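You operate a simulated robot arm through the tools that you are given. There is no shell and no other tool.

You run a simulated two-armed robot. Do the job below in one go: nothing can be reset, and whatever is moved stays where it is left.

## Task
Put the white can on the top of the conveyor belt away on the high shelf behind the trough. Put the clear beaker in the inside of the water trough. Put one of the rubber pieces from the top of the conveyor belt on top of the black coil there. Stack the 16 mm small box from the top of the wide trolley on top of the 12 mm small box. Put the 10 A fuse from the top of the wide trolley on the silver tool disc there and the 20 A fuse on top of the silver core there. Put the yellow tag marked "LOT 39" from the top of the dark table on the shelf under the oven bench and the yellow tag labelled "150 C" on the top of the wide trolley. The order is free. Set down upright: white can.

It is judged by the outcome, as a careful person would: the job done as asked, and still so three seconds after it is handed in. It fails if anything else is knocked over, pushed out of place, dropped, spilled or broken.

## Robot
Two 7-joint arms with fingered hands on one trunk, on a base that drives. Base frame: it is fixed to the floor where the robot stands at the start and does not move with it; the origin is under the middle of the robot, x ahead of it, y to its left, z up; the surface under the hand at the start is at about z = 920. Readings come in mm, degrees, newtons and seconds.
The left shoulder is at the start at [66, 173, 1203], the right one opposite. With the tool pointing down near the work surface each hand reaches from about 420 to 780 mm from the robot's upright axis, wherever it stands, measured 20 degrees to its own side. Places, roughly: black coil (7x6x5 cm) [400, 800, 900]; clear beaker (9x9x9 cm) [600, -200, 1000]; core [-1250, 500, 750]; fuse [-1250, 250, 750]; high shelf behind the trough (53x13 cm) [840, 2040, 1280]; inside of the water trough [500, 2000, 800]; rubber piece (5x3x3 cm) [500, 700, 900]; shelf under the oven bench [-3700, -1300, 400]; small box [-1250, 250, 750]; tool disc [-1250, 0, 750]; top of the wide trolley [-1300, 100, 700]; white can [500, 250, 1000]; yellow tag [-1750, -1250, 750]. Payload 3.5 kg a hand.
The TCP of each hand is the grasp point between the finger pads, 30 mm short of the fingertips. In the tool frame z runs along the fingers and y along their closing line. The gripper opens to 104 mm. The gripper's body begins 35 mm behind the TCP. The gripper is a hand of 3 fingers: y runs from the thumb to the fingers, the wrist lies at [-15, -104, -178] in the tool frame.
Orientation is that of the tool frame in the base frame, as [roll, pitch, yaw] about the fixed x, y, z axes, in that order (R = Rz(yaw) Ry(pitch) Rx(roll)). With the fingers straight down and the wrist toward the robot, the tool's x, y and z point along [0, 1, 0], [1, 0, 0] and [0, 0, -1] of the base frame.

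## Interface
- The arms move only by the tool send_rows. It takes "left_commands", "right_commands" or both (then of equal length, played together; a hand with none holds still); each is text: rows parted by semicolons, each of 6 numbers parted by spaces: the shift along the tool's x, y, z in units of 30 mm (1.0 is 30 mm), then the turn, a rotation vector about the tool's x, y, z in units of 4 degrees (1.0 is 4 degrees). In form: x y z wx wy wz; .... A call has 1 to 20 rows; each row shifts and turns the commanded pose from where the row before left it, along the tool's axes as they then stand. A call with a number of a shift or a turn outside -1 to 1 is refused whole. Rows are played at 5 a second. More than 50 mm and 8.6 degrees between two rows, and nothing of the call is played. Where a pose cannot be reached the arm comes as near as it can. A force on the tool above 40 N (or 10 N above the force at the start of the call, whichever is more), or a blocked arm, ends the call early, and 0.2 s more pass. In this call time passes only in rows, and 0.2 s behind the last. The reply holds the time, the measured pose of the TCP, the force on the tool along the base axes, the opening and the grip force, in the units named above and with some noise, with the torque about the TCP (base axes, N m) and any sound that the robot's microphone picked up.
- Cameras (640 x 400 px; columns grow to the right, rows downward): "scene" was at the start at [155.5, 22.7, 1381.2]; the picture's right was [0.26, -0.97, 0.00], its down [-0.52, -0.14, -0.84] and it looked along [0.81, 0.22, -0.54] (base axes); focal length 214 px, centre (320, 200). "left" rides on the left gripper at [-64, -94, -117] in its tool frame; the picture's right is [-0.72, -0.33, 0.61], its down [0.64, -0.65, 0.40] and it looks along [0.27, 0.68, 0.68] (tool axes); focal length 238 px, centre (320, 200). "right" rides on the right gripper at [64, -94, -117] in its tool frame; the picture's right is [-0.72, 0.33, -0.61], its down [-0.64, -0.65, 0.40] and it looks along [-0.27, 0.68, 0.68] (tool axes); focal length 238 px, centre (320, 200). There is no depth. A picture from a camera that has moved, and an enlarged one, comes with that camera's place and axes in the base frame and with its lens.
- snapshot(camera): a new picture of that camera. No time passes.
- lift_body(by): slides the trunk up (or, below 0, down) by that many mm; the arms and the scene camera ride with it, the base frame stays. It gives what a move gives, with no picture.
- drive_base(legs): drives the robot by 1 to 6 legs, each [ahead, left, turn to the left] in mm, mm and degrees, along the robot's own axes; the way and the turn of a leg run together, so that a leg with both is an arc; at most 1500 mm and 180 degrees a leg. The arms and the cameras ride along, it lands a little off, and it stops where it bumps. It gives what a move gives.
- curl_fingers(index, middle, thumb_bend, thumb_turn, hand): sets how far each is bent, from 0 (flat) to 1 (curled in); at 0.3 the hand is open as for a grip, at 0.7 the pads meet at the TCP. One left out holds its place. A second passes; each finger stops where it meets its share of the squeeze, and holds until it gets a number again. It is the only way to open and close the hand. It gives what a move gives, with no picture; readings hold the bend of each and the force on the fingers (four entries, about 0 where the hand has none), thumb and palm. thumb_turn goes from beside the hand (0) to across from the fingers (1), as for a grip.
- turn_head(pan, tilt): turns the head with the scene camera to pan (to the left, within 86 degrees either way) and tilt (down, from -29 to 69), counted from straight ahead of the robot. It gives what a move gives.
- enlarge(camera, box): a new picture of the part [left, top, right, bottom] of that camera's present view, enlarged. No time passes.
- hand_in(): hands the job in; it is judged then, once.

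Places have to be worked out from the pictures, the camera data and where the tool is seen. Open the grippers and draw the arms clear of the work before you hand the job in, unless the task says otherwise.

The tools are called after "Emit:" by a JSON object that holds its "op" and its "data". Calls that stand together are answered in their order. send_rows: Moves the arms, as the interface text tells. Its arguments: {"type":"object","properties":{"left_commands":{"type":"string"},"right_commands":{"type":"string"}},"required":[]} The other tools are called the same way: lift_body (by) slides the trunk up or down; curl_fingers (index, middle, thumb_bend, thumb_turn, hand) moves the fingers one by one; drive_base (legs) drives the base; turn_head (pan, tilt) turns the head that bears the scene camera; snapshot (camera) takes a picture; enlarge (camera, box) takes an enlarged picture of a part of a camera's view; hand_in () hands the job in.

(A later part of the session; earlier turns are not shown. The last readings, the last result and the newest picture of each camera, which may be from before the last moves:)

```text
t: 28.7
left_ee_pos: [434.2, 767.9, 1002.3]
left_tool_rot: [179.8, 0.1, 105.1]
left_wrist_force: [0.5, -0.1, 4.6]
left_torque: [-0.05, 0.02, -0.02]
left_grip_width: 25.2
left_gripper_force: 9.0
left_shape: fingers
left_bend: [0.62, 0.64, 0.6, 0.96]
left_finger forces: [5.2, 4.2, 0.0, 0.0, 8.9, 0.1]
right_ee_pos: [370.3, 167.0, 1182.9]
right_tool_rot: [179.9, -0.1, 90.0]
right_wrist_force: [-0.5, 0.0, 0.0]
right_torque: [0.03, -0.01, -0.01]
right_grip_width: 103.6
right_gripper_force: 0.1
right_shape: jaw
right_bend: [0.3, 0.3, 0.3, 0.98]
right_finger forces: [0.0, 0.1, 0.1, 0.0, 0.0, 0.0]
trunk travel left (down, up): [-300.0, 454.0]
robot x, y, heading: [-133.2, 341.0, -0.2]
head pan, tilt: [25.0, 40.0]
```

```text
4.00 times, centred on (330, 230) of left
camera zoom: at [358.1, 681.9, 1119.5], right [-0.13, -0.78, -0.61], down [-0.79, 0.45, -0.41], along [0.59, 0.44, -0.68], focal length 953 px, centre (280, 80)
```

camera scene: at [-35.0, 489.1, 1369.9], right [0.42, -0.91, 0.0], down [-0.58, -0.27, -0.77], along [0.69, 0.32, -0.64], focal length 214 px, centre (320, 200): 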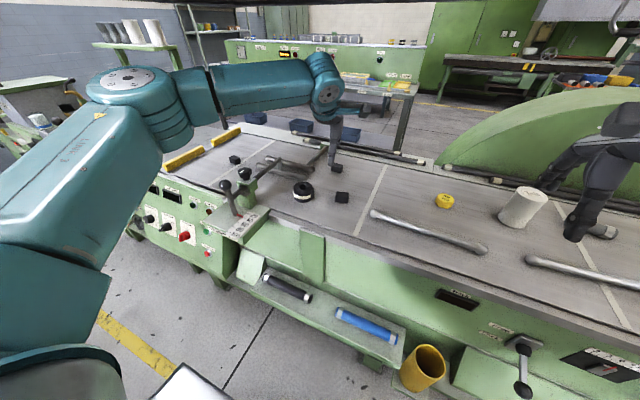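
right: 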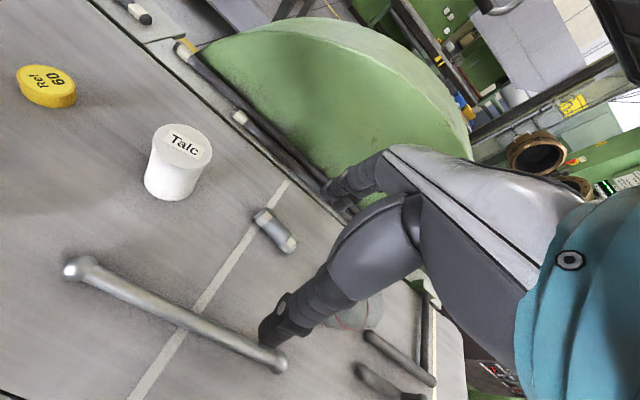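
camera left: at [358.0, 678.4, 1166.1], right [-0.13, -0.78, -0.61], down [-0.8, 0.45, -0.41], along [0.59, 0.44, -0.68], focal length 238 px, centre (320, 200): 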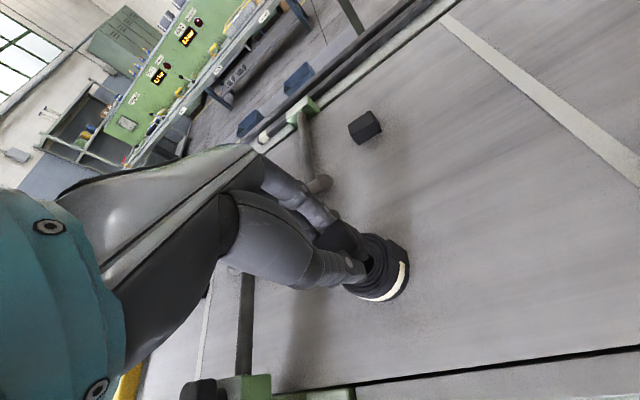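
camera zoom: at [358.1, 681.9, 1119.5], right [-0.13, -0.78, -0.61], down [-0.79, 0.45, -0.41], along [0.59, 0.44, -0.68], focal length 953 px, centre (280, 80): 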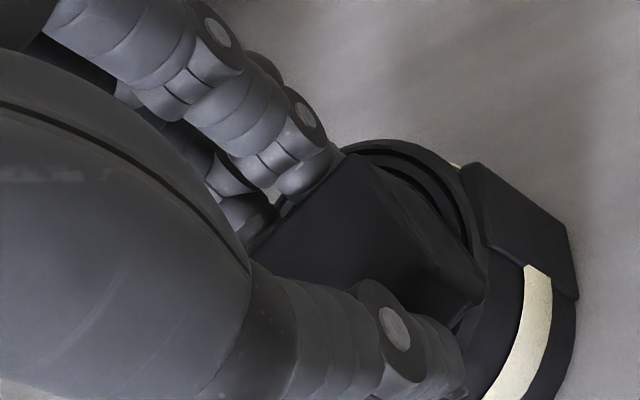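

Contact is felt (4.6 N upward), so the piece rests on the coil. I raise 1 mm to relieve, then open in two steps and lift away.

Emit:
{"op": "send_rows", "data": {"left_commands": "0 0 -0.04 0 0 0"}}

Emit:
{"op": "curl_fingers", "data": {"hand": "left", "index": 0.55, "middle": 0.55, "thumb_bend": 0.52}}

Emit:
{"op": "curl_fingers", "data": {"hand": "left", "index": 0.4, "middle": 0.4, "thumb_bend": 0.4}}

Emit:
{"op": "send_rows", "data": {"left_commands": "0 0 -0.5 0 0 0; 0 0 -0.8 0 0 0; 0 0 -0.8 0 0 0"}}

Emit:
{"op": "enlarge", "data": {"camera": "scene", "box": [230, 150, 310, 200]}}

Emit:
{"op": "enlarge", "data": {"camera": "left", "box": [280, 190, 440, 290]}}

```text
t: 29.1
left_ee_pos: [432.8, 766.8, 1002.1]
left_tool_rot: [-180.0, 0.0, 104.9]
left_wrist_force: [1.0, -0.2, 2.5]
left_torque: [0.0, 0.02, 0.04]
left_grip_width: 25.3
left_gripper_force: 9.1
left_shape: fingers
left_bend: [0.62, 0.64, 0.6, 0.96]
left_finger forces: [5.3, 4.0, 0.1, 0.0, 8.8, 0.1]
right_ee_pos: [371.4, 166.2, 1183.2]
right_tool_rot: [-180.0, -0.1, 90.0]
right_wrist_force: [-0.1, 0.2, 0.3]
right_torque: [0.0, 0.01, -0.01]
right_grip_width: 103.7
right_gripper_force: 0.1
right_shape: jaw
right_bend: [0.3, 0.3, 0.3, 0.98]
right_finger forces: [0.0, 0.0, 0.0, 0.1, 0.0, 0.0]
trunk travel left (down, up): [-300.0, 454.0]
robot x, y, heading: [-133.5, 341.2, 0.1]
head pan, tilt: [25.0, 40.0]
```

```text
t: 30.1
left_ee_pos: [433.6, 768.0, 1002.6]
left_tool_rot: [179.9, 0.1, 105.0]
left_wrist_force: [-0.1, -0.2, 0.5]
left_torque: [-0.01, 0.01, -0.02]
left_grip_width: 42.5
left_gripper_force: 0.1
left_shape: fingers
left_bend: [0.55, 0.55, 0.52, 0.97]
left_finger forces: [0.1, 0.0, 0.0, 0.0, 0.0, 0.0]
right_ee_pos: [370.3, 167.0, 1183.9]
right_tool_rot: [180.0, 0.0, 90.0]
right_wrist_force: [-1.0, -0.9, 0.2]
right_torque: [0.0, -0.01, -0.02]
right_grip_width: 103.5
right_gripper_force: 0.0
right_shape: jaw
right_bend: [0.3, 0.3, 0.3, 0.98]
right_finger forces: [0.0, 0.0, 0.0, 0.1, 0.0, 0.1]
trunk travel left (down, up): [-300.0, 454.0]
robot x, y, heading: [-132.3, 341.7, -0.3]
head pan, tilt: [25.0, 40.0]
```

```text
t: 31.1
left_ee_pos: [432.5, 767.1, 1004.0]
left_tool_rot: [179.9, 0.1, 105.0]
left_wrist_force: [-0.3, -0.4, -0.4]
left_torque: [-0.01, -0.02, 0.0]
left_grip_width: 77.3
left_gripper_force: 0.1
left_shape: fingers
left_bend: [0.4, 0.4, 0.4, 0.97]
left_finger forces: [0.1, 0.1, 0.0, 0.0, 0.0, 0.1]
right_ee_pos: [372.4, 166.5, 1184.0]
right_tool_rot: [179.9, 0.0, 90.0]
right_wrist_force: [0.2, -0.6, 0.5]
right_torque: [0.0, -0.03, 0.01]
right_grip_width: 103.3
right_gripper_force: 0.1
right_shape: jaw
right_bend: [0.3, 0.3, 0.3, 0.98]
right_finger forces: [0.0, 0.0, 0.1, 0.1, 0.0, 0.0]
trunk travel left (down, up): [-300.0, 454.0]
robot x, y, heading: [-134.9, 344.9, -0.1]
head pan, tilt: [25.0, 40.0]
```

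```text
t: 31.9
left_ee_pos: [433.8, 765.7, 1066.8]
left_tool_rot: [179.8, 0.1, 104.9]
left_wrist_force: [0.0, -0.6, 0.4]
left_torque: [0.0, 0.01, 0.01]
left_grip_width: 77.5
left_gripper_force: 0.0
left_shape: fingers
left_bend: [0.4, 0.4, 0.4, 0.97]
left_finger forces: [0.0, 0.0, 0.1, 0.0, 0.0, 0.0]
right_ee_pos: [371.2, 165.4, 1183.6]
right_tool_rot: [179.9, 0.0, 90.0]
right_wrist_force: [-0.2, -0.1, -0.4]
right_torque: [-0.03, -0.01, 0.0]
right_grip_width: 103.7
right_gripper_force: 0.1
right_shape: jaw
right_bend: [0.3, 0.3, 0.3, 0.98]
right_finger forces: [0.0, 0.0, 0.1, 0.0, 0.0, 0.1]
trunk travel left (down, up): [-300.0, 454.0]
robot x, y, heading: [-130.8, 343.0, -0.1]
head pan, tilt: [25.0, 40.0]
```

```text
8.00 times, centred on (270, 175) of scene
camera zoom: at [14.9, 378.3, 1369.9], right [0.42, -0.91, 0.0], down [-0.58, -0.27, -0.77], along [0.69, 0.32, -0.64], focal length 1716 px, centre (720, 400)
```

zoom: 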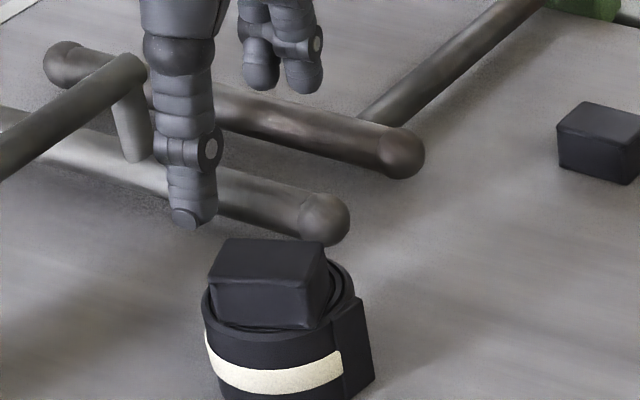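

```text
4.00 times, centred on (360, 240) of left
camera zoom: at [358.1, 681.5, 1183.4], right [-0.13, -0.78, -0.61], down [-0.8, 0.45, -0.41], along [0.59, 0.44, -0.68], focal length 953 px, centre (160, 40)
```

zoom: 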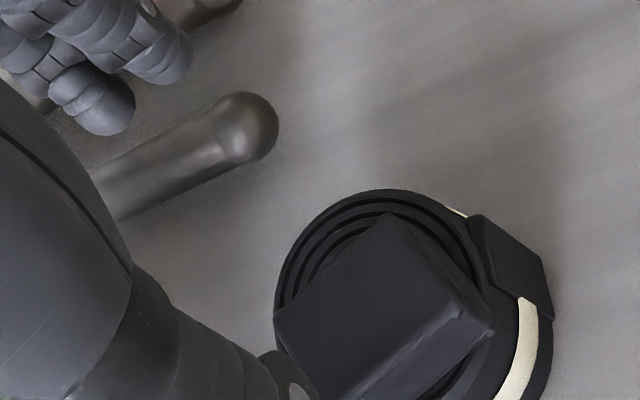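

The rubber piece rests flat on the coil. Now I go for the can and the beaker: drive right first (clear of the hood), then forward.

Emit:
{"op": "drive_base", "data": {"legs": [[0, -413, 0], [90, 0, 0]]}}

Emit:
{"op": "turn_head", "data": {"pan": 5, "tilt": 40}}

Emit:
{"op": "snapshot", "data": {"camera": "scene"}}

Emit:
{"op": "snapshot", "data": {"camera": "left"}}

Emit:
{"op": "snapshot", "data": {"camera": "right"}}

```text
t: 35.2
left_ee_pos: [523.8, 358.5, 1065.1]
left_tool_rot: [179.9, 0.2, 105.2]
left_wrist_force: [0.0, 0.5, 0.6]
left_torque: [0.01, 0.01, 0.02]
left_grip_width: 77.8
left_gripper_force: 0.1
left_shape: fingers
left_bend: [0.4, 0.4, 0.4, 0.97]
left_finger forces: [0.0, 0.1, 0.0, 0.0, 0.0, 0.1]
right_ee_pos: [463.6, -241.9, 1184.4]
right_tool_rot: [180.0, 0.0, 90.3]
right_wrist_force: [0.0, 0.0, -1.1]
right_torque: [0.01, 0.0, 0.03]
right_grip_width: 103.8
right_gripper_force: 0.0
right_shape: jaw
right_bend: [0.3, 0.3, 0.3, 0.98]
right_finger forces: [0.0, 0.0, 0.0, 0.0, 0.0, 0.1]
trunk travel left (down, up): [-300.0, 454.0]
robot x, y, heading: [-40.9, -71.5, 0.3]
head pan, tilt: [25.0, 40.0]
```

```text
t: 36.0
left_ee_pos: [521.5, 359.3, 1065.1]
left_tool_rot: [180.0, 0.1, 105.2]
left_wrist_force: [-0.5, -0.5, -0.3]
left_torque: [-0.01, 0.0, 0.03]
left_grip_width: 77.5
left_gripper_force: 0.1
left_shape: fingers
left_bend: [0.4, 0.4, 0.4, 0.97]
left_finger forces: [0.0, 0.1, 0.0, 0.0, 0.0, 0.0]
right_ee_pos: [462.6, -242.8, 1183.4]
right_tool_rot: [-179.9, 0.0, 90.2]
right_wrist_force: [0.2, 0.5, 0.9]
right_torque: [0.02, 0.04, 0.0]
right_grip_width: 103.5
right_gripper_force: 0.1
right_shape: jaw
right_bend: [0.3, 0.3, 0.3, 0.98]
right_finger forces: [0.0, 0.0, 0.0, 0.0, 0.1, 0.0]
trunk travel left (down, up): [-300.0, 454.0]
robot x, y, heading: [-39.4, -70.6, 0.4]
head pan, tilt: [5.0, 40.0]
```

```text
taken
camera scene: at [113.5, -60.6, 1369.8], right [0.09, -1.0, 0.0], down [-0.64, -0.06, -0.77], along [0.76, 0.07, -0.64], focal length 214 px, centre (320, 200)
```

scene: 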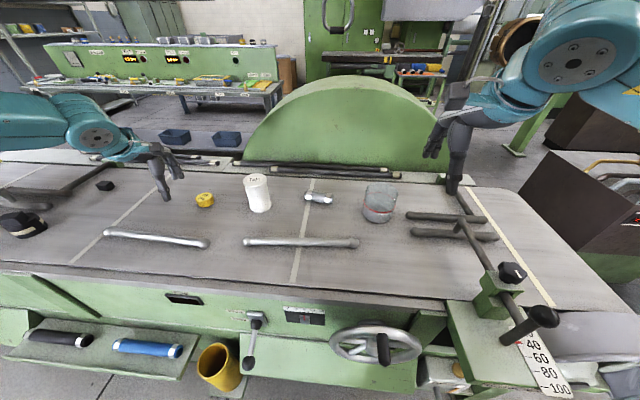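

```text
taken
camera left: at [447.6, 272.4, 1183.0], right [-0.12, -0.78, -0.61], down [-0.8, 0.45, -0.41], along [0.59, 0.44, -0.68], focal length 238 px, centre (320, 200)
```

left: 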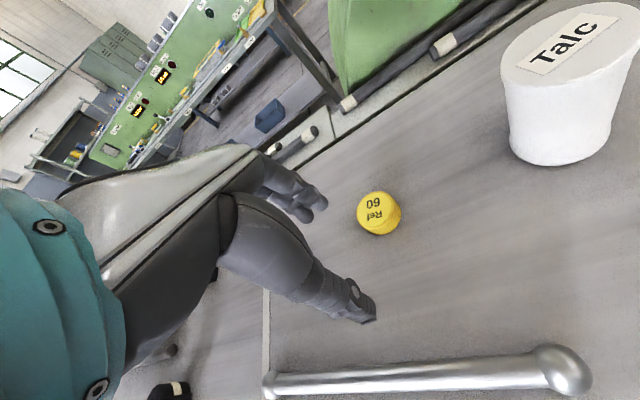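

```text
taken
camera right: at [367.2, -180.4, 1301.4], right [0.33, -0.72, 0.61], down [-0.65, -0.64, -0.4], along [0.69, -0.27, -0.68], focal length 238 px, centre (320, 200)
```

right: 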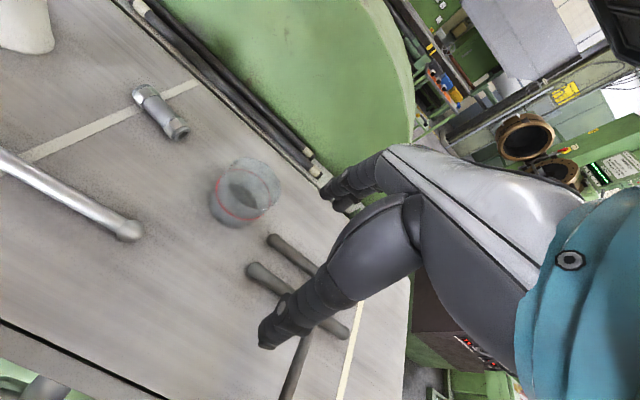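

Now I fix the can and beaker positions with enlarged views.

Emit:
{"op": "enlarge", "data": {"camera": "scene", "box": [230, 160, 310, 210]}}

Emit:
{"op": "enlarge", "data": {"camera": "scene", "box": [340, 170, 420, 220]}}

Emit:
{"op": "enlarge", "data": {"camera": "right", "box": [180, 140, 340, 240]}}

```text
8.00 times, centred on (270, 185) of scene
camera zoom: at [113.5, -60.6, 1369.8], right [0.09, -1.0, 0.0], down [-0.64, -0.06, -0.77], along [0.76, 0.07, -0.64], focal length 1716 px, centre (720, 320)
```

zoom: 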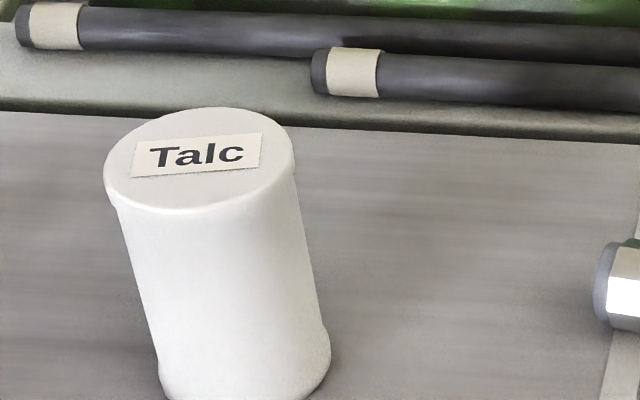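

```text
8.00 times, centred on (380, 195) of scene
camera zoom: at [113.5, -60.6, 1369.8], right [0.09, -1.0, 0.0], down [-0.64, -0.06, -0.77], along [0.76, 0.07, -0.64], focal length 1716 px, centre (-160, 240)
```

zoom: 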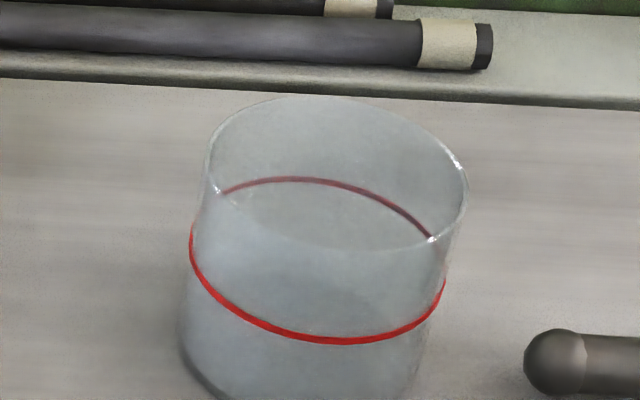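

```text
4.00 times, centred on (260, 190) of right
camera zoom: at [367.2, -180.4, 1301.4], right [0.33, -0.72, 0.61], down [-0.65, -0.64, -0.4], along [0.69, -0.27, -0.68], focal length 953 px, centre (560, 240)
```

zoom: 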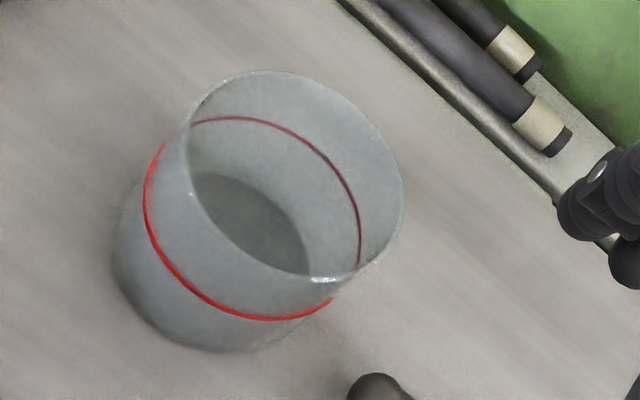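

Triangulation: can top centre ≈[595, 169, 1024] (67 mm wide), beaker rim centre ≈[594, −189, 1010] (90 mm wide). I open the left hand, raise it and move above the can.

Emit:
{"op": "curl_fingers", "data": {"hand": "left", "index": 0.3, "middle": 0.3, "thumb_bend": 0.3}}

Emit:
{"op": "send_rows", "data": {"left_commands": "0 0 -0.8 0 0 0; 0 0 -0.6 0 0 0; -0.96 0.1 0 0 0 0; -0.96 0.1 0 0 0 0; -0.96 0.1 0 0 0 0; -0.96 0.1 0 0 0 0; -0.96 0.1 0 0 0 0; -0.96 0.1 0 0 0 0; -0.96 0.1 0 0 0 0"}}

Emit:
{"op": "snapshot", "data": {"camera": "left"}}

Emit:
{"op": "enlarge", "data": {"camera": "scene", "box": [180, 110, 340, 210]}}

```text
t: 37.0
left_ee_pos: [522.5, 357.4, 1064.8]
left_tool_rot: [179.9, 0.1, 105.4]
left_wrist_force: [-0.2, -0.7, -0.7]
left_torque: [0.0, -0.01, -0.01]
left_grip_width: 102.9
left_gripper_force: 0.0
left_shape: fingers
left_bend: [0.3, 0.3, 0.3, 0.97]
left_finger forces: [0.0, 0.0, 0.1, 0.0, 0.0, 0.0]
right_ee_pos: [461.7, -244.0, 1183.3]
right_tool_rot: [179.9, -0.1, 90.3]
right_wrist_force: [0.6, 0.0, 0.2]
right_torque: [0.02, -0.01, 0.01]
right_grip_width: 103.5
right_gripper_force: 0.1
right_shape: jaw
right_bend: [0.3, 0.3, 0.3, 0.98]
right_finger forces: [0.0, 0.1, 0.0, 0.0, 0.0, 0.0]
trunk travel left (down, up): [-300.0, 454.0]
robot x, y, heading: [-42.5, -65.4, 0.3]
head pan, tilt: [5.0, 40.0]
```

```text
t: 39.0
left_ee_pos: [596.6, 169.9, 1108.5]
left_tool_rot: [179.8, 0.2, 105.3]
left_wrist_force: [-0.3, -0.1, 0.2]
left_torque: [0.0, 0.0, 0.0]
left_grip_width: 102.6
left_gripper_force: 0.1
left_shape: fingers
left_bend: [0.3, 0.3, 0.3, 0.97]
left_finger forces: [0.1, 0.0, 0.0, 0.0, 0.1, 0.0]
right_ee_pos: [461.4, -241.8, 1185.4]
right_tool_rot: [179.8, 0.1, 90.2]
right_wrist_force: [0.2, 0.6, 0.4]
right_torque: [0.0, -0.03, 0.01]
right_grip_width: 103.8
right_gripper_force: 0.0
right_shape: jaw
right_bend: [0.3, 0.3, 0.3, 0.98]
right_finger forces: [0.1, 0.0, 0.0, 0.0, 0.0, 0.0]
trunk travel left (down, up): [-300.0, 454.0]
robot x, y, heading: [-40.3, -67.8, 0.3]
head pan, tilt: [5.0, 40.0]
```

```text
taken
camera left: at [521.5, 84.5, 1226.3], right [-0.12, -0.78, -0.61], down [-0.8, 0.45, -0.41], along [0.59, 0.44, -0.68], focal length 238 px, centre (320, 200)
```

left: 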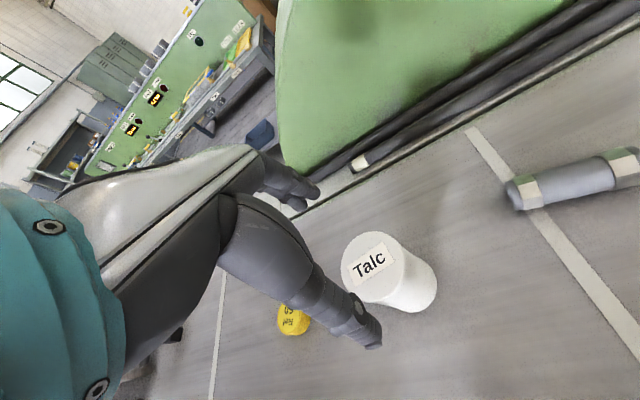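

```text
4.00 times, centred on (260, 160) of scene
camera zoom: at [113.5, -58.7, 1370.4], right [0.09, -1.0, 0.0], down [-0.64, -0.06, -0.77], along [0.76, 0.07, -0.64], focal length 858 px, centre (560, 360)
```

zoom: 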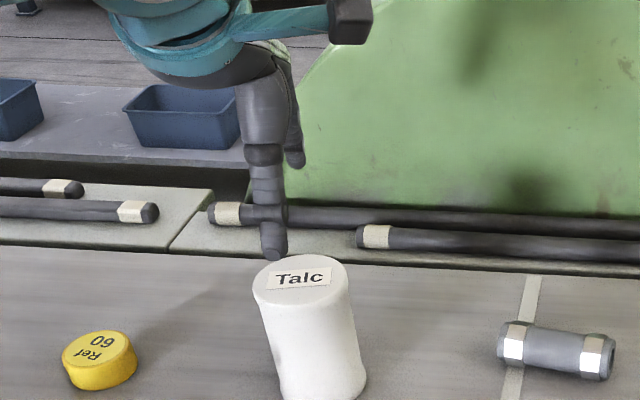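

Alignment is within 2 mm. I descend to z≈1000 around the can.

Emit:
{"op": "send_rows", "data": {"left_commands": "0.04 -0.05 0.9 0 0 0; 0 0 0.9 0 0 0; 0 0 0.9 0 0 0; 0 0 0.6 0 0 0; 0 0 0.3 0 0 0"}}

Emit:
{"op": "snapshot", "data": {"camera": "left"}}

Emit:
{"op": "enlarge", "data": {"camera": "scene", "box": [180, 130, 340, 230]}}

```text
t: 40.2
left_ee_pos: [595.5, 170.2, 999.0]
left_tool_rot: [179.8, 0.1, 105.3]
left_wrist_force: [2.6, 0.0, 6.0]
left_torque: [0.0, -0.15, 0.02]
left_grip_width: 104.6
left_gripper_force: 3.0
left_shape: fingers
left_bend: [0.29, 0.3, 0.3, 0.97]
left_finger forces: [5.3, 0.0, 0.0, 0.1, 0.0, 0.0]
right_ee_pos: [461.6, -242.8, 1183.4]
right_tool_rot: [179.9, 0.0, 90.3]
right_wrist_force: [-0.1, 0.3, -0.5]
right_torque: [-0.02, -0.02, -0.01]
right_grip_width: 103.3
right_gripper_force: 0.0
right_shape: jaw
right_bend: [0.3, 0.3, 0.3, 0.98]
right_finger forces: [0.1, 0.1, 0.0, 0.1, 0.1, 0.0]
trunk travel left (down, up): [-300.0, 454.0]
robot x, y, heading: [-37.4, -68.5, 0.4]
head pan, tilt: [5.0, 40.0]
```

```text
taken
camera left: at [519.9, 83.8, 1117.6], right [-0.12, -0.78, -0.61], down [-0.8, 0.45, -0.41], along [0.59, 0.44, -0.68], focal length 238 px, centre (320, 200)
```

left: 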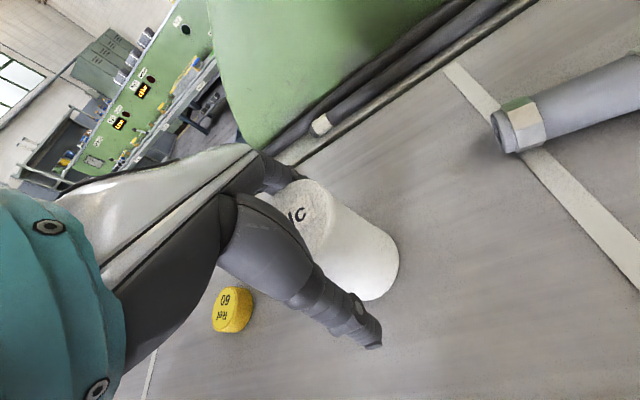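

```text
4.00 times, centred on (260, 180) of scene
camera zoom: at [113.4, -60.8, 1370.0], right [0.09, -1.0, 0.0], down [-0.64, -0.06, -0.77], along [0.76, 0.07, -0.64], focal length 858 px, centre (560, 280)
```

zoom: 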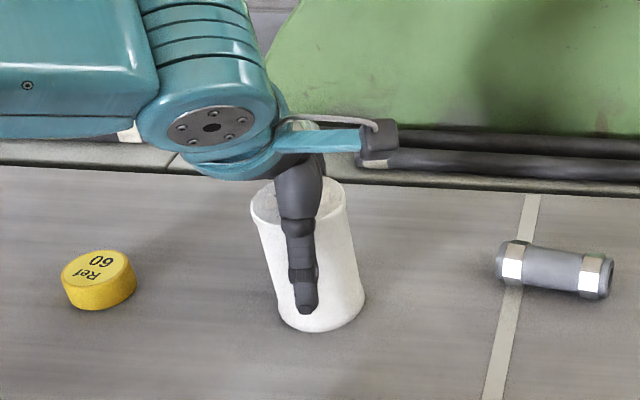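

The index finger touches the can's rim (5 N). I back up ~10 mm and check that the contact vanishes.

Emit:
{"op": "send_rows", "data": {"left_commands": "0 0 -0.2 0 0 0; 0 0 -0.2 0 0 0"}}

Emit:
{"op": "enlarge", "data": {"camera": "left", "box": [220, 130, 420, 255]}}

```text
t: 40.8
left_ee_pos: [594.2, 170.0, 1010.3]
left_tool_rot: [179.9, -0.1, 105.3]
left_wrist_force: [-0.3, 0.2, -0.3]
left_torque: [0.0, -0.03, -0.01]
left_grip_width: 103.0
left_gripper_force: 0.0
left_shape: fingers
left_bend: [0.3, 0.3, 0.3, 0.97]
left_finger forces: [0.1, 0.0, 0.1, 0.0, 0.0, 0.0]
right_ee_pos: [461.6, -242.6, 1183.9]
right_tool_rot: [180.0, 0.0, 90.3]
right_wrist_force: [0.7, 0.1, 0.4]
right_torque: [-0.02, 0.03, 0.01]
right_grip_width: 103.7
right_gripper_force: 0.1
right_shape: jaw
right_bend: [0.3, 0.3, 0.3, 0.98]
right_finger forces: [0.1, 0.1, 0.1, 0.0, 0.0, 0.0]
trunk travel left (down, up): [-300.0, 454.0]
robot x, y, heading: [-39.0, -68.2, 0.0]
head pan, tilt: [5.0, 40.0]
```

```text
3.20 times, centred on (320, 192) of left
camera zoom: at [519.2, 84.0, 1128.0], right [-0.13, -0.78, -0.61], down [-0.8, 0.45, -0.4], along [0.59, 0.44, -0.68], focal length 763 px, centre (320, 224)
```

zoom: 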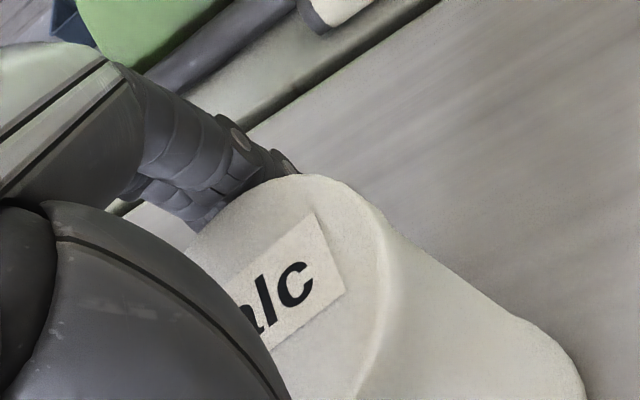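

Contact is gone at z 1010. I shift 3 mm toward the fingers' side, lower 5 mm again and check force before closing.

Emit:
{"op": "send_rows", "data": {"left_commands": "0 0.12 0 0 0 0; 0 0 0.17 0 0 0"}}

Emit:
{"op": "curl_fingers", "data": {"hand": "left", "index": 0.55, "middle": 0.55, "thumb_bend": 0.55}}

Emit:
{"op": "snapshot", "data": {"camera": "left"}}

Emit:
{"op": "enlarge", "data": {"camera": "scene", "box": [180, 130, 340, 230]}}

```text
t: 41.4
left_ee_pos: [598.4, 171.3, 1004.1]
left_tool_rot: [179.9, 0.0, 105.3]
left_wrist_force: [0.3, 0.2, 0.8]
left_torque: [0.03, 0.0, 0.0]
left_grip_width: 102.8
left_gripper_force: 0.0
left_shape: fingers
left_bend: [0.3, 0.3, 0.3, 0.97]
left_finger forces: [0.1, 0.0, 0.1, 0.0, 0.0, 0.0]
right_ee_pos: [462.1, -242.3, 1183.7]
right_tool_rot: [-179.9, 0.0, 90.3]
right_wrist_force: [0.0, -0.2, 0.0]
right_torque: [-0.01, 0.0, 0.01]
right_grip_width: 103.8
right_gripper_force: 0.1
right_shape: jaw
right_bend: [0.3, 0.3, 0.3, 0.98]
right_finger forces: [0.0, 0.0, 0.0, 0.0, 0.0, 0.0]
trunk travel left (down, up): [-300.0, 454.0]
robot x, y, heading: [-38.6, -69.1, 0.3]
head pan, tilt: [5.0, 40.0]
```

```text
t: 42.4
left_ee_pos: [597.5, 171.4, 1006.4]
left_tool_rot: [179.8, 0.1, 105.3]
left_wrist_force: [2.4, 0.1, 0.6]
left_torque: [0.09, -0.27, 0.04]
left_grip_width: 63.4
left_gripper_force: 19.7
left_shape: fingers
left_bend: [0.45, 0.5, 0.49, 0.97]
left_finger forces: [15.4, 5.0, 0.1, 0.0, 18.7, 0.0]
right_ee_pos: [462.3, -242.4, 1183.4]
right_tool_rot: [180.0, 0.1, 90.4]
right_wrist_force: [-0.5, -0.5, -0.1]
right_torque: [0.04, 0.03, 0.0]
right_grip_width: 103.3
right_gripper_force: 0.1
right_shape: jaw
right_bend: [0.3, 0.3, 0.3, 0.98]
right_finger forces: [0.0, 0.1, 0.0, 0.0, 0.0, 0.1]
trunk travel left (down, up): [-300.0, 454.0]
robot x, y, heading: [-44.2, -70.9, 0.2]
head pan, tilt: [5.0, 40.0]
```

```text
taken
camera left: at [523.3, 85.2, 1123.9], right [-0.12, -0.78, -0.61], down [-0.8, 0.45, -0.41], along [0.59, 0.44, -0.68], focal length 238 px, centre (320, 200)
```

left: 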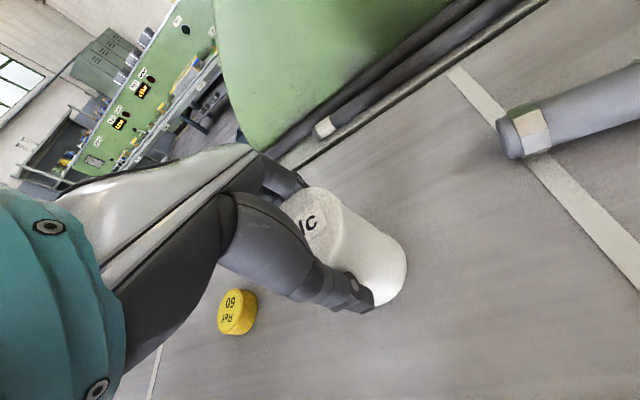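

```text
4.00 times, centred on (260, 180) of scene
camera zoom: at [113.6, -60.7, 1369.8], right [0.09, -1.0, 0.0], down [-0.64, -0.06, -0.77], along [0.76, 0.07, -0.64], focal length 858 px, centre (560, 280)
```

zoom: 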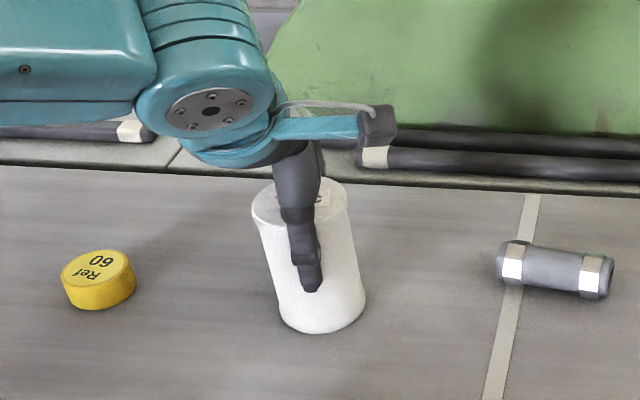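

Gripped with ~19 N at 63 mm width and still upright. I lift it 60 mm slowly and check its attitude.

Emit:
{"op": "send_rows", "data": {"left_commands": "0 0 -0.3 0 0 0; 0 0 -0.4 0 0 0; 0 0 -0.6 0 0 0; 0 0 -0.7 0 0 0"}}

Emit:
{"op": "enlarge", "data": {"camera": "scene", "box": [180, 110, 340, 210]}}

Emit:
{"op": "snapshot", "data": {"camera": "left"}}

```text
t: 43.4
left_ee_pos: [597.6, 171.0, 1065.8]
left_tool_rot: [-179.9, 0.1, 105.3]
left_wrist_force: [-0.1, 0.8, -2.3]
left_torque: [0.0, -0.03, 0.02]
left_grip_width: 63.0
left_gripper_force: 19.0
left_shape: fingers
left_bend: [0.45, 0.51, 0.49, 0.97]
left_finger forces: [14.0, 4.0, 0.0, 0.1, 19.2, 0.0]
right_ee_pos: [462.2, -242.2, 1182.9]
right_tool_rot: [-179.9, 0.0, 90.2]
right_wrist_force: [-0.1, -0.3, 0.4]
right_torque: [0.03, -0.02, -0.01]
right_grip_width: 103.5
right_gripper_force: 0.2
right_shape: jaw
right_bend: [0.3, 0.3, 0.3, 0.98]
right_finger forces: [0.0, 0.0, 0.0, 0.0, 0.0, 0.0]
trunk travel left (down, up): [-300.0, 454.0]
robot x, y, heading: [-38.9, -66.7, 0.3]
head pan, tilt: [5.0, 40.0]
```

```text
4.00 times, centred on (260, 160) of scene
camera zoom: at [113.5, -60.7, 1369.8], right [0.09, -1.0, 0.0], down [-0.64, -0.06, -0.77], along [0.76, 0.07, -0.64], focal length 858 px, centre (560, 360)
```

zoom: 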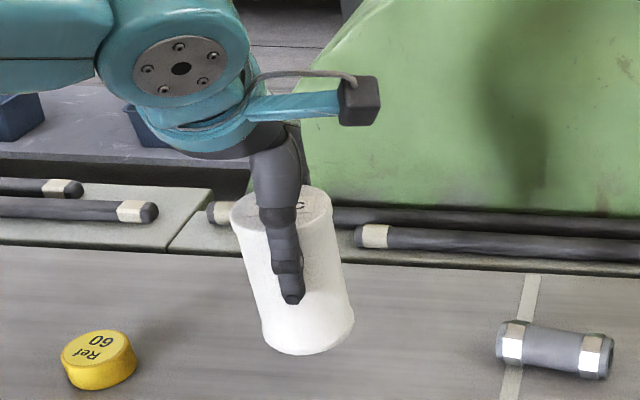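

```text
taken
camera left: at [522.4, 85.5, 1183.9], right [-0.12, -0.78, -0.61], down [-0.8, 0.45, -0.41], along [0.59, 0.44, -0.68], focal length 238 px, centre (320, 200)
```

left: 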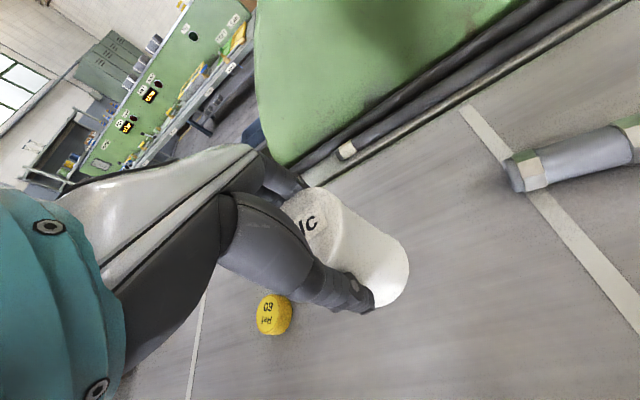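

The can hangs straight (weight ≈2.3 N; bottom 86 mm below TCP). I raise it to z≈1150 and shift the base 100 mm left so that the beaker falls in the right hand's sector.

Emit:
{"op": "send_rows", "data": {"left_commands": "0 0 -0.8 0 0 0; 0 0 -0.9 0 0 0; 0 0 -0.9 0 0 0"}}

Emit:
{"op": "drive_base", "data": {"legs": [[0, 100, 0]]}}

Emit:
{"op": "snapshot", "data": {"camera": "right"}}

Emit:
{"op": "snapshot", "data": {"camera": "scene"}}

```text
t: 44.2
left_ee_pos: [597.6, 171.1, 1145.1]
left_tool_rot: [179.9, 0.0, 105.3]
left_wrist_force: [-0.2, 0.9, -3.4]
left_torque: [0.0, -0.04, 0.03]
left_grip_width: 63.6
left_gripper_force: 18.8
left_shape: fingers
left_bend: [0.45, 0.51, 0.49, 0.97]
left_finger forces: [14.0, 3.9, 0.0, 0.0, 19.0, 0.0]
right_ee_pos: [462.3, -241.5, 1182.9]
right_tool_rot: [-180.0, -0.1, 90.4]
right_wrist_force: [0.6, -0.6, 1.1]
right_torque: [-0.01, -0.01, 0.0]
right_grip_width: 103.7
right_gripper_force: 0.0
right_shape: jaw
right_bend: [0.3, 0.3, 0.3, 0.98]
right_finger forces: [0.1, 0.0, 0.0, 0.0, 0.0, 0.1]
trunk travel left (down, up): [-300.0, 454.0]
robot x, y, heading: [-40.0, -67.3, 0.1]
head pan, tilt: [5.0, 40.0]
```

```text
t: 45.4
left_ee_pos: [595.9, 272.3, 1144.0]
left_tool_rot: [180.0, 0.2, 105.3]
left_wrist_force: [-0.1, 0.8, -3.0]
left_torque: [-0.01, -0.02, -0.03]
left_grip_width: 63.1
left_gripper_force: 18.6
left_shape: fingers
left_bend: [0.45, 0.51, 0.49, 0.97]
left_finger forces: [13.8, 4.0, 0.1, 0.0, 19.0, 0.0]
right_ee_pos: [461.4, -141.0, 1184.6]
right_tool_rot: [179.9, 0.0, 90.3]
right_wrist_force: [1.1, 0.0, 0.0]
right_torque: [0.0, 0.01, 0.0]
right_grip_width: 103.7
right_gripper_force: 0.1
right_shape: jaw
right_bend: [0.3, 0.3, 0.3, 0.98]
right_finger forces: [0.0, 0.0, 0.1, 0.0, 0.0, 0.1]
trunk travel left (down, up): [-300.0, 454.0]
robot x, y, heading: [-39.1, 28.5, 0.2]
head pan, tilt: [5.0, 40.0]
```

```text
taken
camera right: at [367.1, -79.4, 1301.4], right [0.33, -0.72, 0.61], down [-0.65, -0.64, -0.4], along [0.69, -0.27, -0.68], focal length 238 px, centre (320, 200)
```

right: 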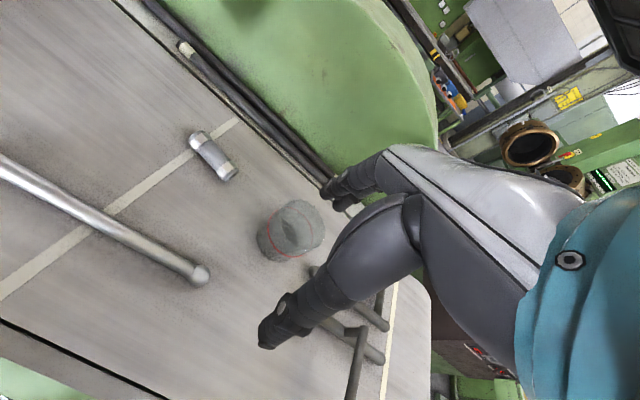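

```text
taken
camera scene: at [113.2, 40.3, 1369.8], right [0.09, -1.0, 0.0], down [-0.64, -0.06, -0.77], along [0.76, 0.07, -0.64], focal length 214 px, centre (320, 200)
```

scene: 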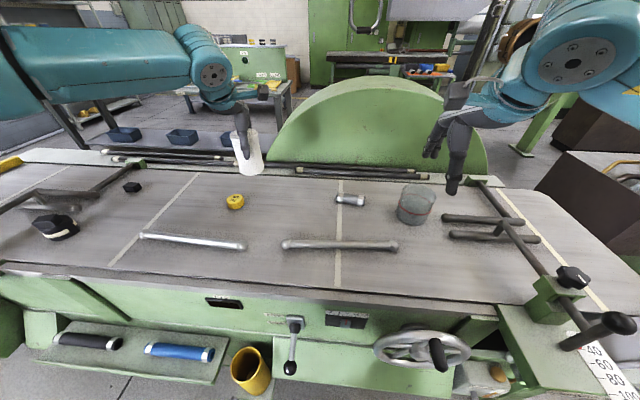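

I move the right hand above the beaker (to ≈[594, −189, 1080]) and turn it 15° to its own side.

Emit:
{"op": "send_rows", "data": {"right_commands": "-0.32 0.884 0.69 0 0 0; -0.32 0.884 0.69 0 0 0; -0.32 0.884 0.69 0 0 0; -0.32 0.884 0.69 0 0 0; -0.32 0.884 0.69 0 0 0; 0 0 0 0 0 0.94; 0 0 0 0 0 0.94; 0 0 0 0 0 0.94; 0 0 0 0 0 0.94"}}

Emit:
{"op": "snapshot", "data": {"camera": "right"}}

Emit:
{"op": "enlarge", "data": {"camera": "scene", "box": [340, 130, 500, 230]}}

```text
t: 47.4
left_ee_pos: [597.6, 272.4, 1143.3]
left_tool_rot: [180.0, 0.2, 105.2]
left_wrist_force: [-0.4, 0.2, -3.3]
left_torque: [0.01, 0.02, 0.01]
left_grip_width: 63.2
left_gripper_force: 18.0
left_shape: fingers
left_bend: [0.45, 0.51, 0.49, 0.97]
left_finger forces: [13.9, 4.0, 0.0, 0.1, 19.0, 0.1]
right_ee_pos: [595.1, -189.8, 1080.5]
right_tool_rot: [-180.0, 0.0, 75.2]
right_wrist_force: [-0.3, -0.5, 0.4]
right_torque: [-0.01, -0.01, 0.01]
right_grip_width: 103.9
right_gripper_force: 0.0
right_shape: jaw
right_bend: [0.3, 0.3, 0.3, 0.98]
right_finger forces: [0.0, 0.0, 0.0, 0.0, 0.0, 0.0]
trunk travel left (down, up): [-300.0, 454.0]
robot x, y, heading: [-40.8, 30.3, 0.4]
head pan, tilt: [5.0, 40.0]
```

```text
taken
camera right: at [520.2, -104.8, 1197.9], right [0.13, -0.78, 0.61], down [-0.8, -0.45, -0.4], along [0.59, -0.43, -0.68], focal length 238 px, centre (320, 200)
```

right: 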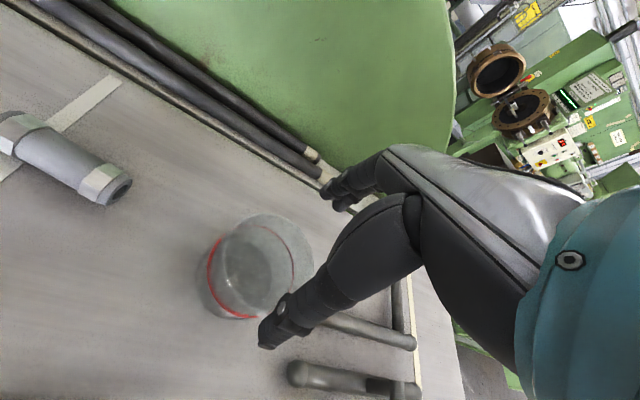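

```text
4.00 times, centred on (420, 180) of scene
camera zoom: at [113.4, 39.5, 1369.8], right [0.09, -1.0, 0.0], down [-0.64, -0.06, -0.77], along [0.76, 0.07, -0.64], focal length 858 px, centre (-80, 280)
```

zoom: 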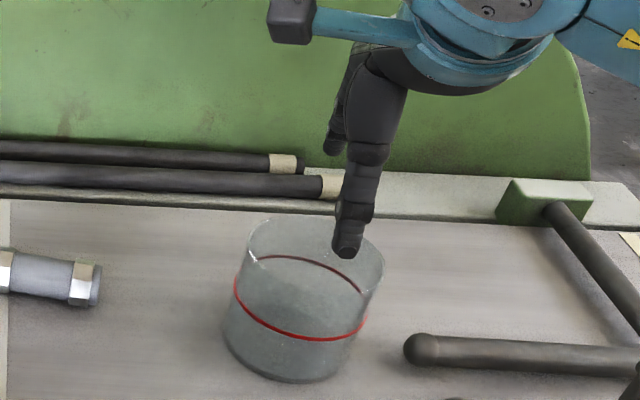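

I enlarge the right-hand view to measure the rim centre against the TCP axis (expected at pixel (277, 263) at rim height).

Emit:
{"op": "enlarge", "data": {"camera": "right", "box": [180, 190, 340, 340]}}

```text
2.67 times, centred on (260, 265) of right
camera zoom: at [520.2, -104.8, 1197.9], right [0.13, -0.78, 0.61], down [-0.8, -0.45, -0.4], along [0.59, -0.43, -0.68], focal length 636 px, centre (480, 27)
```

zoom: 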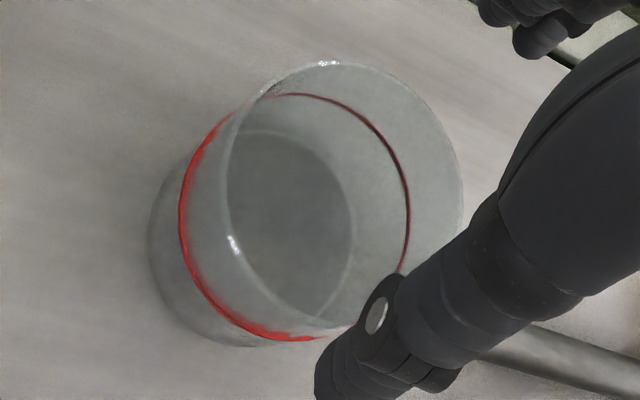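

Rim centre comes to ≈[593, −185]. I open the right hand wider (0.2) for more clearance on the 90 mm beaker and look at the reported width.

Emit:
{"op": "curl_fingers", "data": {"hand": "right", "index": 0.2, "middle": 0.2, "thumb_bend": 0.2}}

Emit:
{"op": "send_rows", "data": {"right_commands": "0.145 -0.1 0 0 0 0"}}

Emit:
{"op": "enlarge", "data": {"camera": "right", "box": [180, 160, 400, 360]}}

Emit:
{"op": "enlarge", "data": {"camera": "scene", "box": [340, 130, 500, 230]}}

```text
t: 48.4
left_ee_pos: [596.9, 270.2, 1144.4]
left_tool_rot: [180.0, 0.1, 105.3]
left_wrist_force: [0.1, -0.3, -3.4]
left_torque: [0.0, 0.01, 0.0]
left_grip_width: 63.1
left_gripper_force: 19.1
left_shape: fingers
left_bend: [0.45, 0.51, 0.49, 0.97]
left_finger forces: [14.0, 4.0, 0.2, 0.1, 18.9, 0.1]
right_ee_pos: [594.7, -189.6, 1080.4]
right_tool_rot: [-180.0, 0.0, 75.3]
right_wrist_force: [0.2, -0.8, 1.0]
right_torque: [0.01, -0.02, -0.02]
right_grip_width: 125.2
right_gripper_force: 0.0
right_shape: fingers
right_bend: [0.2, 0.2, 0.2, 0.98]
right_finger forces: [0.1, 0.0, 0.1, 0.0, 0.0, 0.1]
trunk travel left (down, up): [-300.0, 454.0]
robot x, y, heading: [-44.1, 31.4, 0.2]
head pan, tilt: [5.0, 40.0]
```

```text
t: 48.8
left_ee_pos: [597.2, 271.9, 1144.3]
left_tool_rot: [-179.9, 0.1, 105.4]
left_wrist_force: [0.7, 0.0, -3.4]
left_torque: [-0.01, 0.01, 0.0]
left_grip_width: 63.5
left_gripper_force: 18.4
left_shape: fingers
left_bend: [0.45, 0.51, 0.49, 0.97]
left_finger forces: [14.0, 4.0, 0.1, 0.0, 18.9, 0.0]
right_ee_pos: [593.5, -185.4, 1079.2]
right_tool_rot: [-180.0, 0.0, 75.3]
right_wrist_force: [-0.6, 0.6, 0.3]
right_torque: [0.02, -0.01, -0.01]
right_grip_width: 125.3
right_gripper_force: 0.1
right_shape: fingers
right_bend: [0.2, 0.2, 0.2, 0.98]
right_finger forces: [0.1, 0.1, 0.0, 0.0, 0.0, 0.1]
trunk travel left (down, up): [-300.0, 454.0]
robot x, y, heading: [-41.6, 27.7, 0.5]
head pan, tilt: [5.0, 40.0]
```

```text
2.00 times, centred on (290, 260) of right
camera zoom: at [518.1, -99.9, 1197.8], right [0.13, -0.78, 0.61], down [-0.79, -0.45, -0.4], along [0.59, -0.43, -0.68], focal length 477 px, centre (380, 80)
```

zoom: 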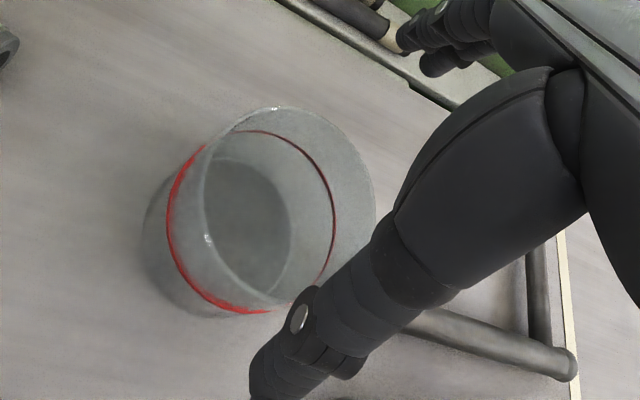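

```text
4.00 times, centred on (420, 180) of scene
camera zoom: at [113.2, 39.6, 1369.8], right [0.09, -1.0, 0.0], down [-0.64, -0.06, -0.77], along [0.76, 0.07, -0.64], focal length 858 px, centre (-80, 280)
```

zoom: 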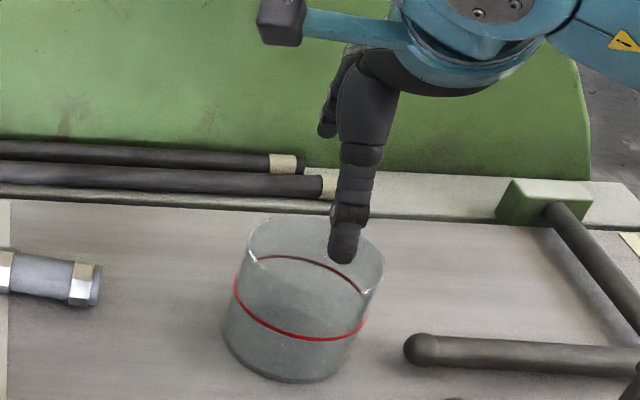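

Width is 125 mm, giving good clearance. Fine-adjust 2 mm and descend to z≈1005 around the beaker rim.

Emit:
{"op": "send_rows", "data": {"right_commands": "0.07 -0.05 0.6 0 0 0; 0 0 0.6 0 0 0; 0 0 0.5 0 0 0; 0 0 0.4 0 0 0; 0 0 0.35 0 0 0"}}

Emit:
{"op": "enlarge", "data": {"camera": "right", "box": [180, 130, 400, 330]}}

Emit:
{"op": "enlarge", "data": {"camera": "scene", "box": [360, 150, 480, 225]}}

```text
t: 50.0
left_ee_pos: [597.2, 272.5, 1144.7]
left_tool_rot: [179.9, 0.0, 105.2]
left_wrist_force: [-1.2, -0.2, -2.2]
left_torque: [0.04, 0.02, 0.03]
left_grip_width: 63.1
left_gripper_force: 18.6
left_shape: fingers
left_bend: [0.45, 0.51, 0.49, 0.97]
left_finger forces: [13.9, 3.9, 0.1, 0.0, 18.9, 0.1]
right_ee_pos: [592.3, -182.4, 1004.9]
right_tool_rot: [-180.0, 0.0, 75.3]
right_wrist_force: [-0.1, -1.1, 0.2]
right_torque: [-0.01, -0.03, -0.02]
right_grip_width: 125.4
right_gripper_force: 0.0
right_shape: fingers
right_bend: [0.2, 0.2, 0.2, 0.98]
right_finger forces: [0.0, 0.0, 0.1, 0.0, 0.0, 0.1]
trunk travel left (down, up): [-300.0, 454.0]
robot x, y, heading: [-38.8, 29.5, 0.2]
head pan, tilt: [5.0, 40.0]
```

```text
2.00 times, centred on (290, 230) of right
camera zoom: at [516.7, -98.2, 1124.1], right [0.13, -0.78, 0.61], down [-0.79, -0.45, -0.4], along [0.59, -0.43, -0.68], focal length 477 px, centre (380, 140)
```

zoom: 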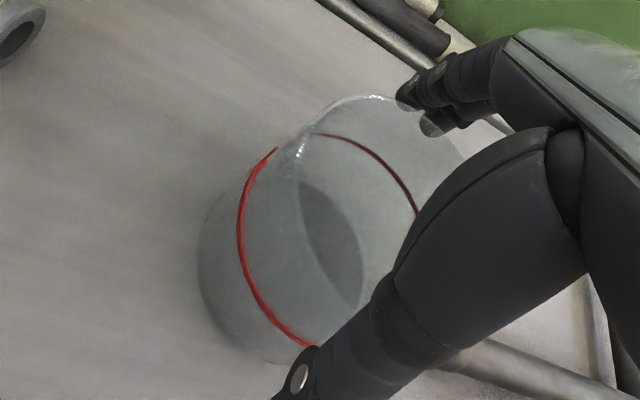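

```text
5.33 times, centred on (420, 188) of scene
camera zoom: at [113.3, 39.4, 1369.8], right [0.09, -1.0, 0.0], down [-0.64, -0.06, -0.77], along [0.76, 0.07, -0.64], focal length 1144 px, centre (-213, 267)
```

zoom: 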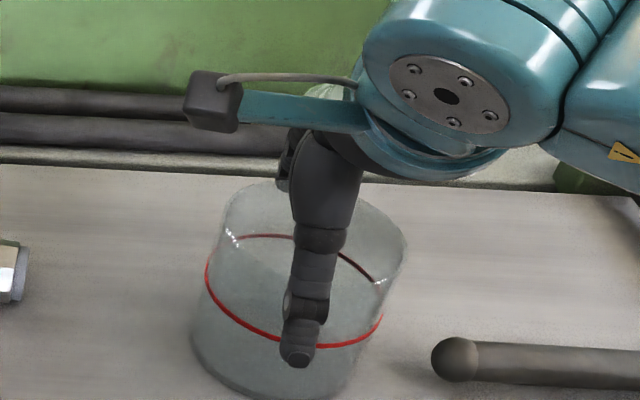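

Thumb and fingers are outside the glass with no contact. I lower 5 mm more, then close gently.

Emit:
{"op": "send_rows", "data": {"right_commands": "0 0 0.17 0 0 0"}}

Emit:
{"op": "curl_fingers", "data": {"hand": "right", "index": 0.4, "middle": 0.4, "thumb_bend": 0.4}}

Emit:
{"op": "enlarge", "data": {"camera": "right", "box": [180, 130, 400, 330]}}

Emit:
{"op": "enlarge", "data": {"camera": "scene", "box": [360, 150, 480, 225]}}

```text
t: 50.4
left_ee_pos: [597.5, 270.7, 1144.0]
left_tool_rot: [-180.0, 0.1, 105.3]
left_wrist_force: [-0.1, 0.4, -4.1]
left_torque: [0.0, 0.0, 0.01]
left_grip_width: 63.6
left_gripper_force: 18.0
left_shape: fingers
left_bend: [0.45, 0.51, 0.49, 0.97]
left_finger forces: [13.9, 4.0, 0.1, 0.1, 18.8, 0.0]
right_ee_pos: [592.3, -183.1, 1001.7]
right_tool_rot: [-179.9, 0.1, 75.2]
right_wrist_force: [-0.4, 0.3, 1.0]
right_torque: [0.0, 0.03, 0.03]
right_grip_width: 125.1
right_gripper_force: 0.0
right_shape: fingers
right_bend: [0.2, 0.2, 0.2, 0.98]
right_finger forces: [0.0, 0.0, 0.1, 0.1, 0.1, 0.1]
trunk travel left (down, up): [-300.0, 454.0]
robot x, y, heading: [-42.4, 28.2, 0.2]
head pan, tilt: [5.0, 40.0]
```

```text
t: 51.4
left_ee_pos: [596.9, 272.0, 1143.9]
left_tool_rot: [179.9, 0.1, 105.3]
left_wrist_force: [-0.2, 0.1, -3.3]
left_torque: [-0.01, 0.02, -0.02]
left_grip_width: 63.1
left_gripper_force: 18.4
left_shape: fingers
left_bend: [0.45, 0.51, 0.49, 0.97]
left_finger forces: [13.8, 3.9, 0.0, 0.0, 18.9, 0.0]
right_ee_pos: [592.2, -182.8, 1002.5]
right_tool_rot: [179.8, 0.0, 75.3]
right_wrist_force: [3.8, -0.5, 6.2]
right_torque: [-0.02, -0.25, 0.01]
right_grip_width: 97.8
right_gripper_force: 11.1
right_shape: fingers
right_bend: [0.31, 0.38, 0.34, 0.97]
right_finger forces: [11.3, 2.4, 0.0, 0.1, 9.6, 0.0]
trunk travel left (down, up): [-300.0, 454.0]
robot x, y, heading: [-37.9, 29.5, 0.2]
head pan, tilt: [5.0, 40.0]
```

```text
2.00 times, centred on (290, 230) of right
camera zoom: at [516.7, -98.0, 1120.0], right [0.13, -0.78, 0.61], down [-0.79, -0.45, -0.41], along [0.59, -0.43, -0.68], focal length 477 px, centre (380, 140)
```

zoom: 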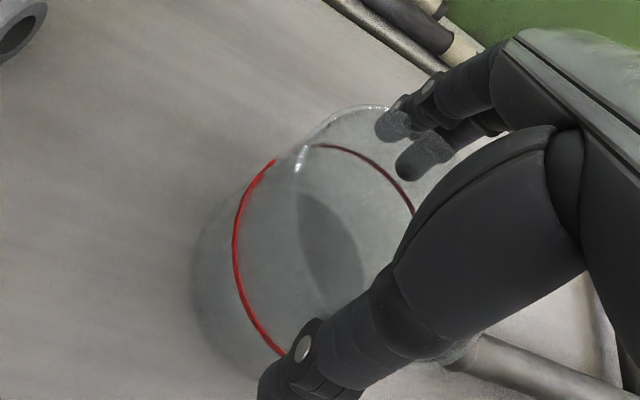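

```text
5.33 times, centred on (420, 188) of scene
camera zoom: at [113.0, 39.5, 1369.9], right [0.09, -1.0, 0.0], down [-0.64, -0.06, -0.77], along [0.76, 0.07, -0.64], focal length 1144 px, centre (-213, 267)
```

zoom: 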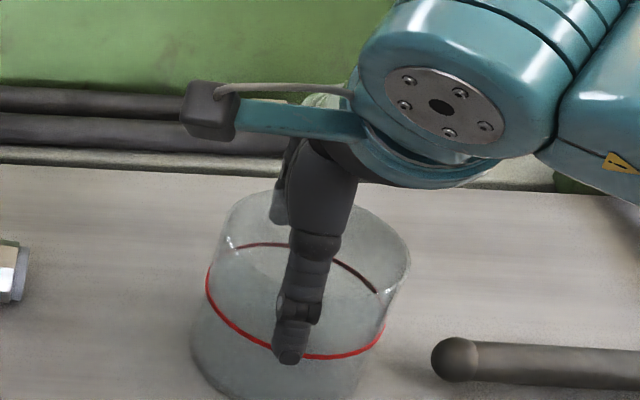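

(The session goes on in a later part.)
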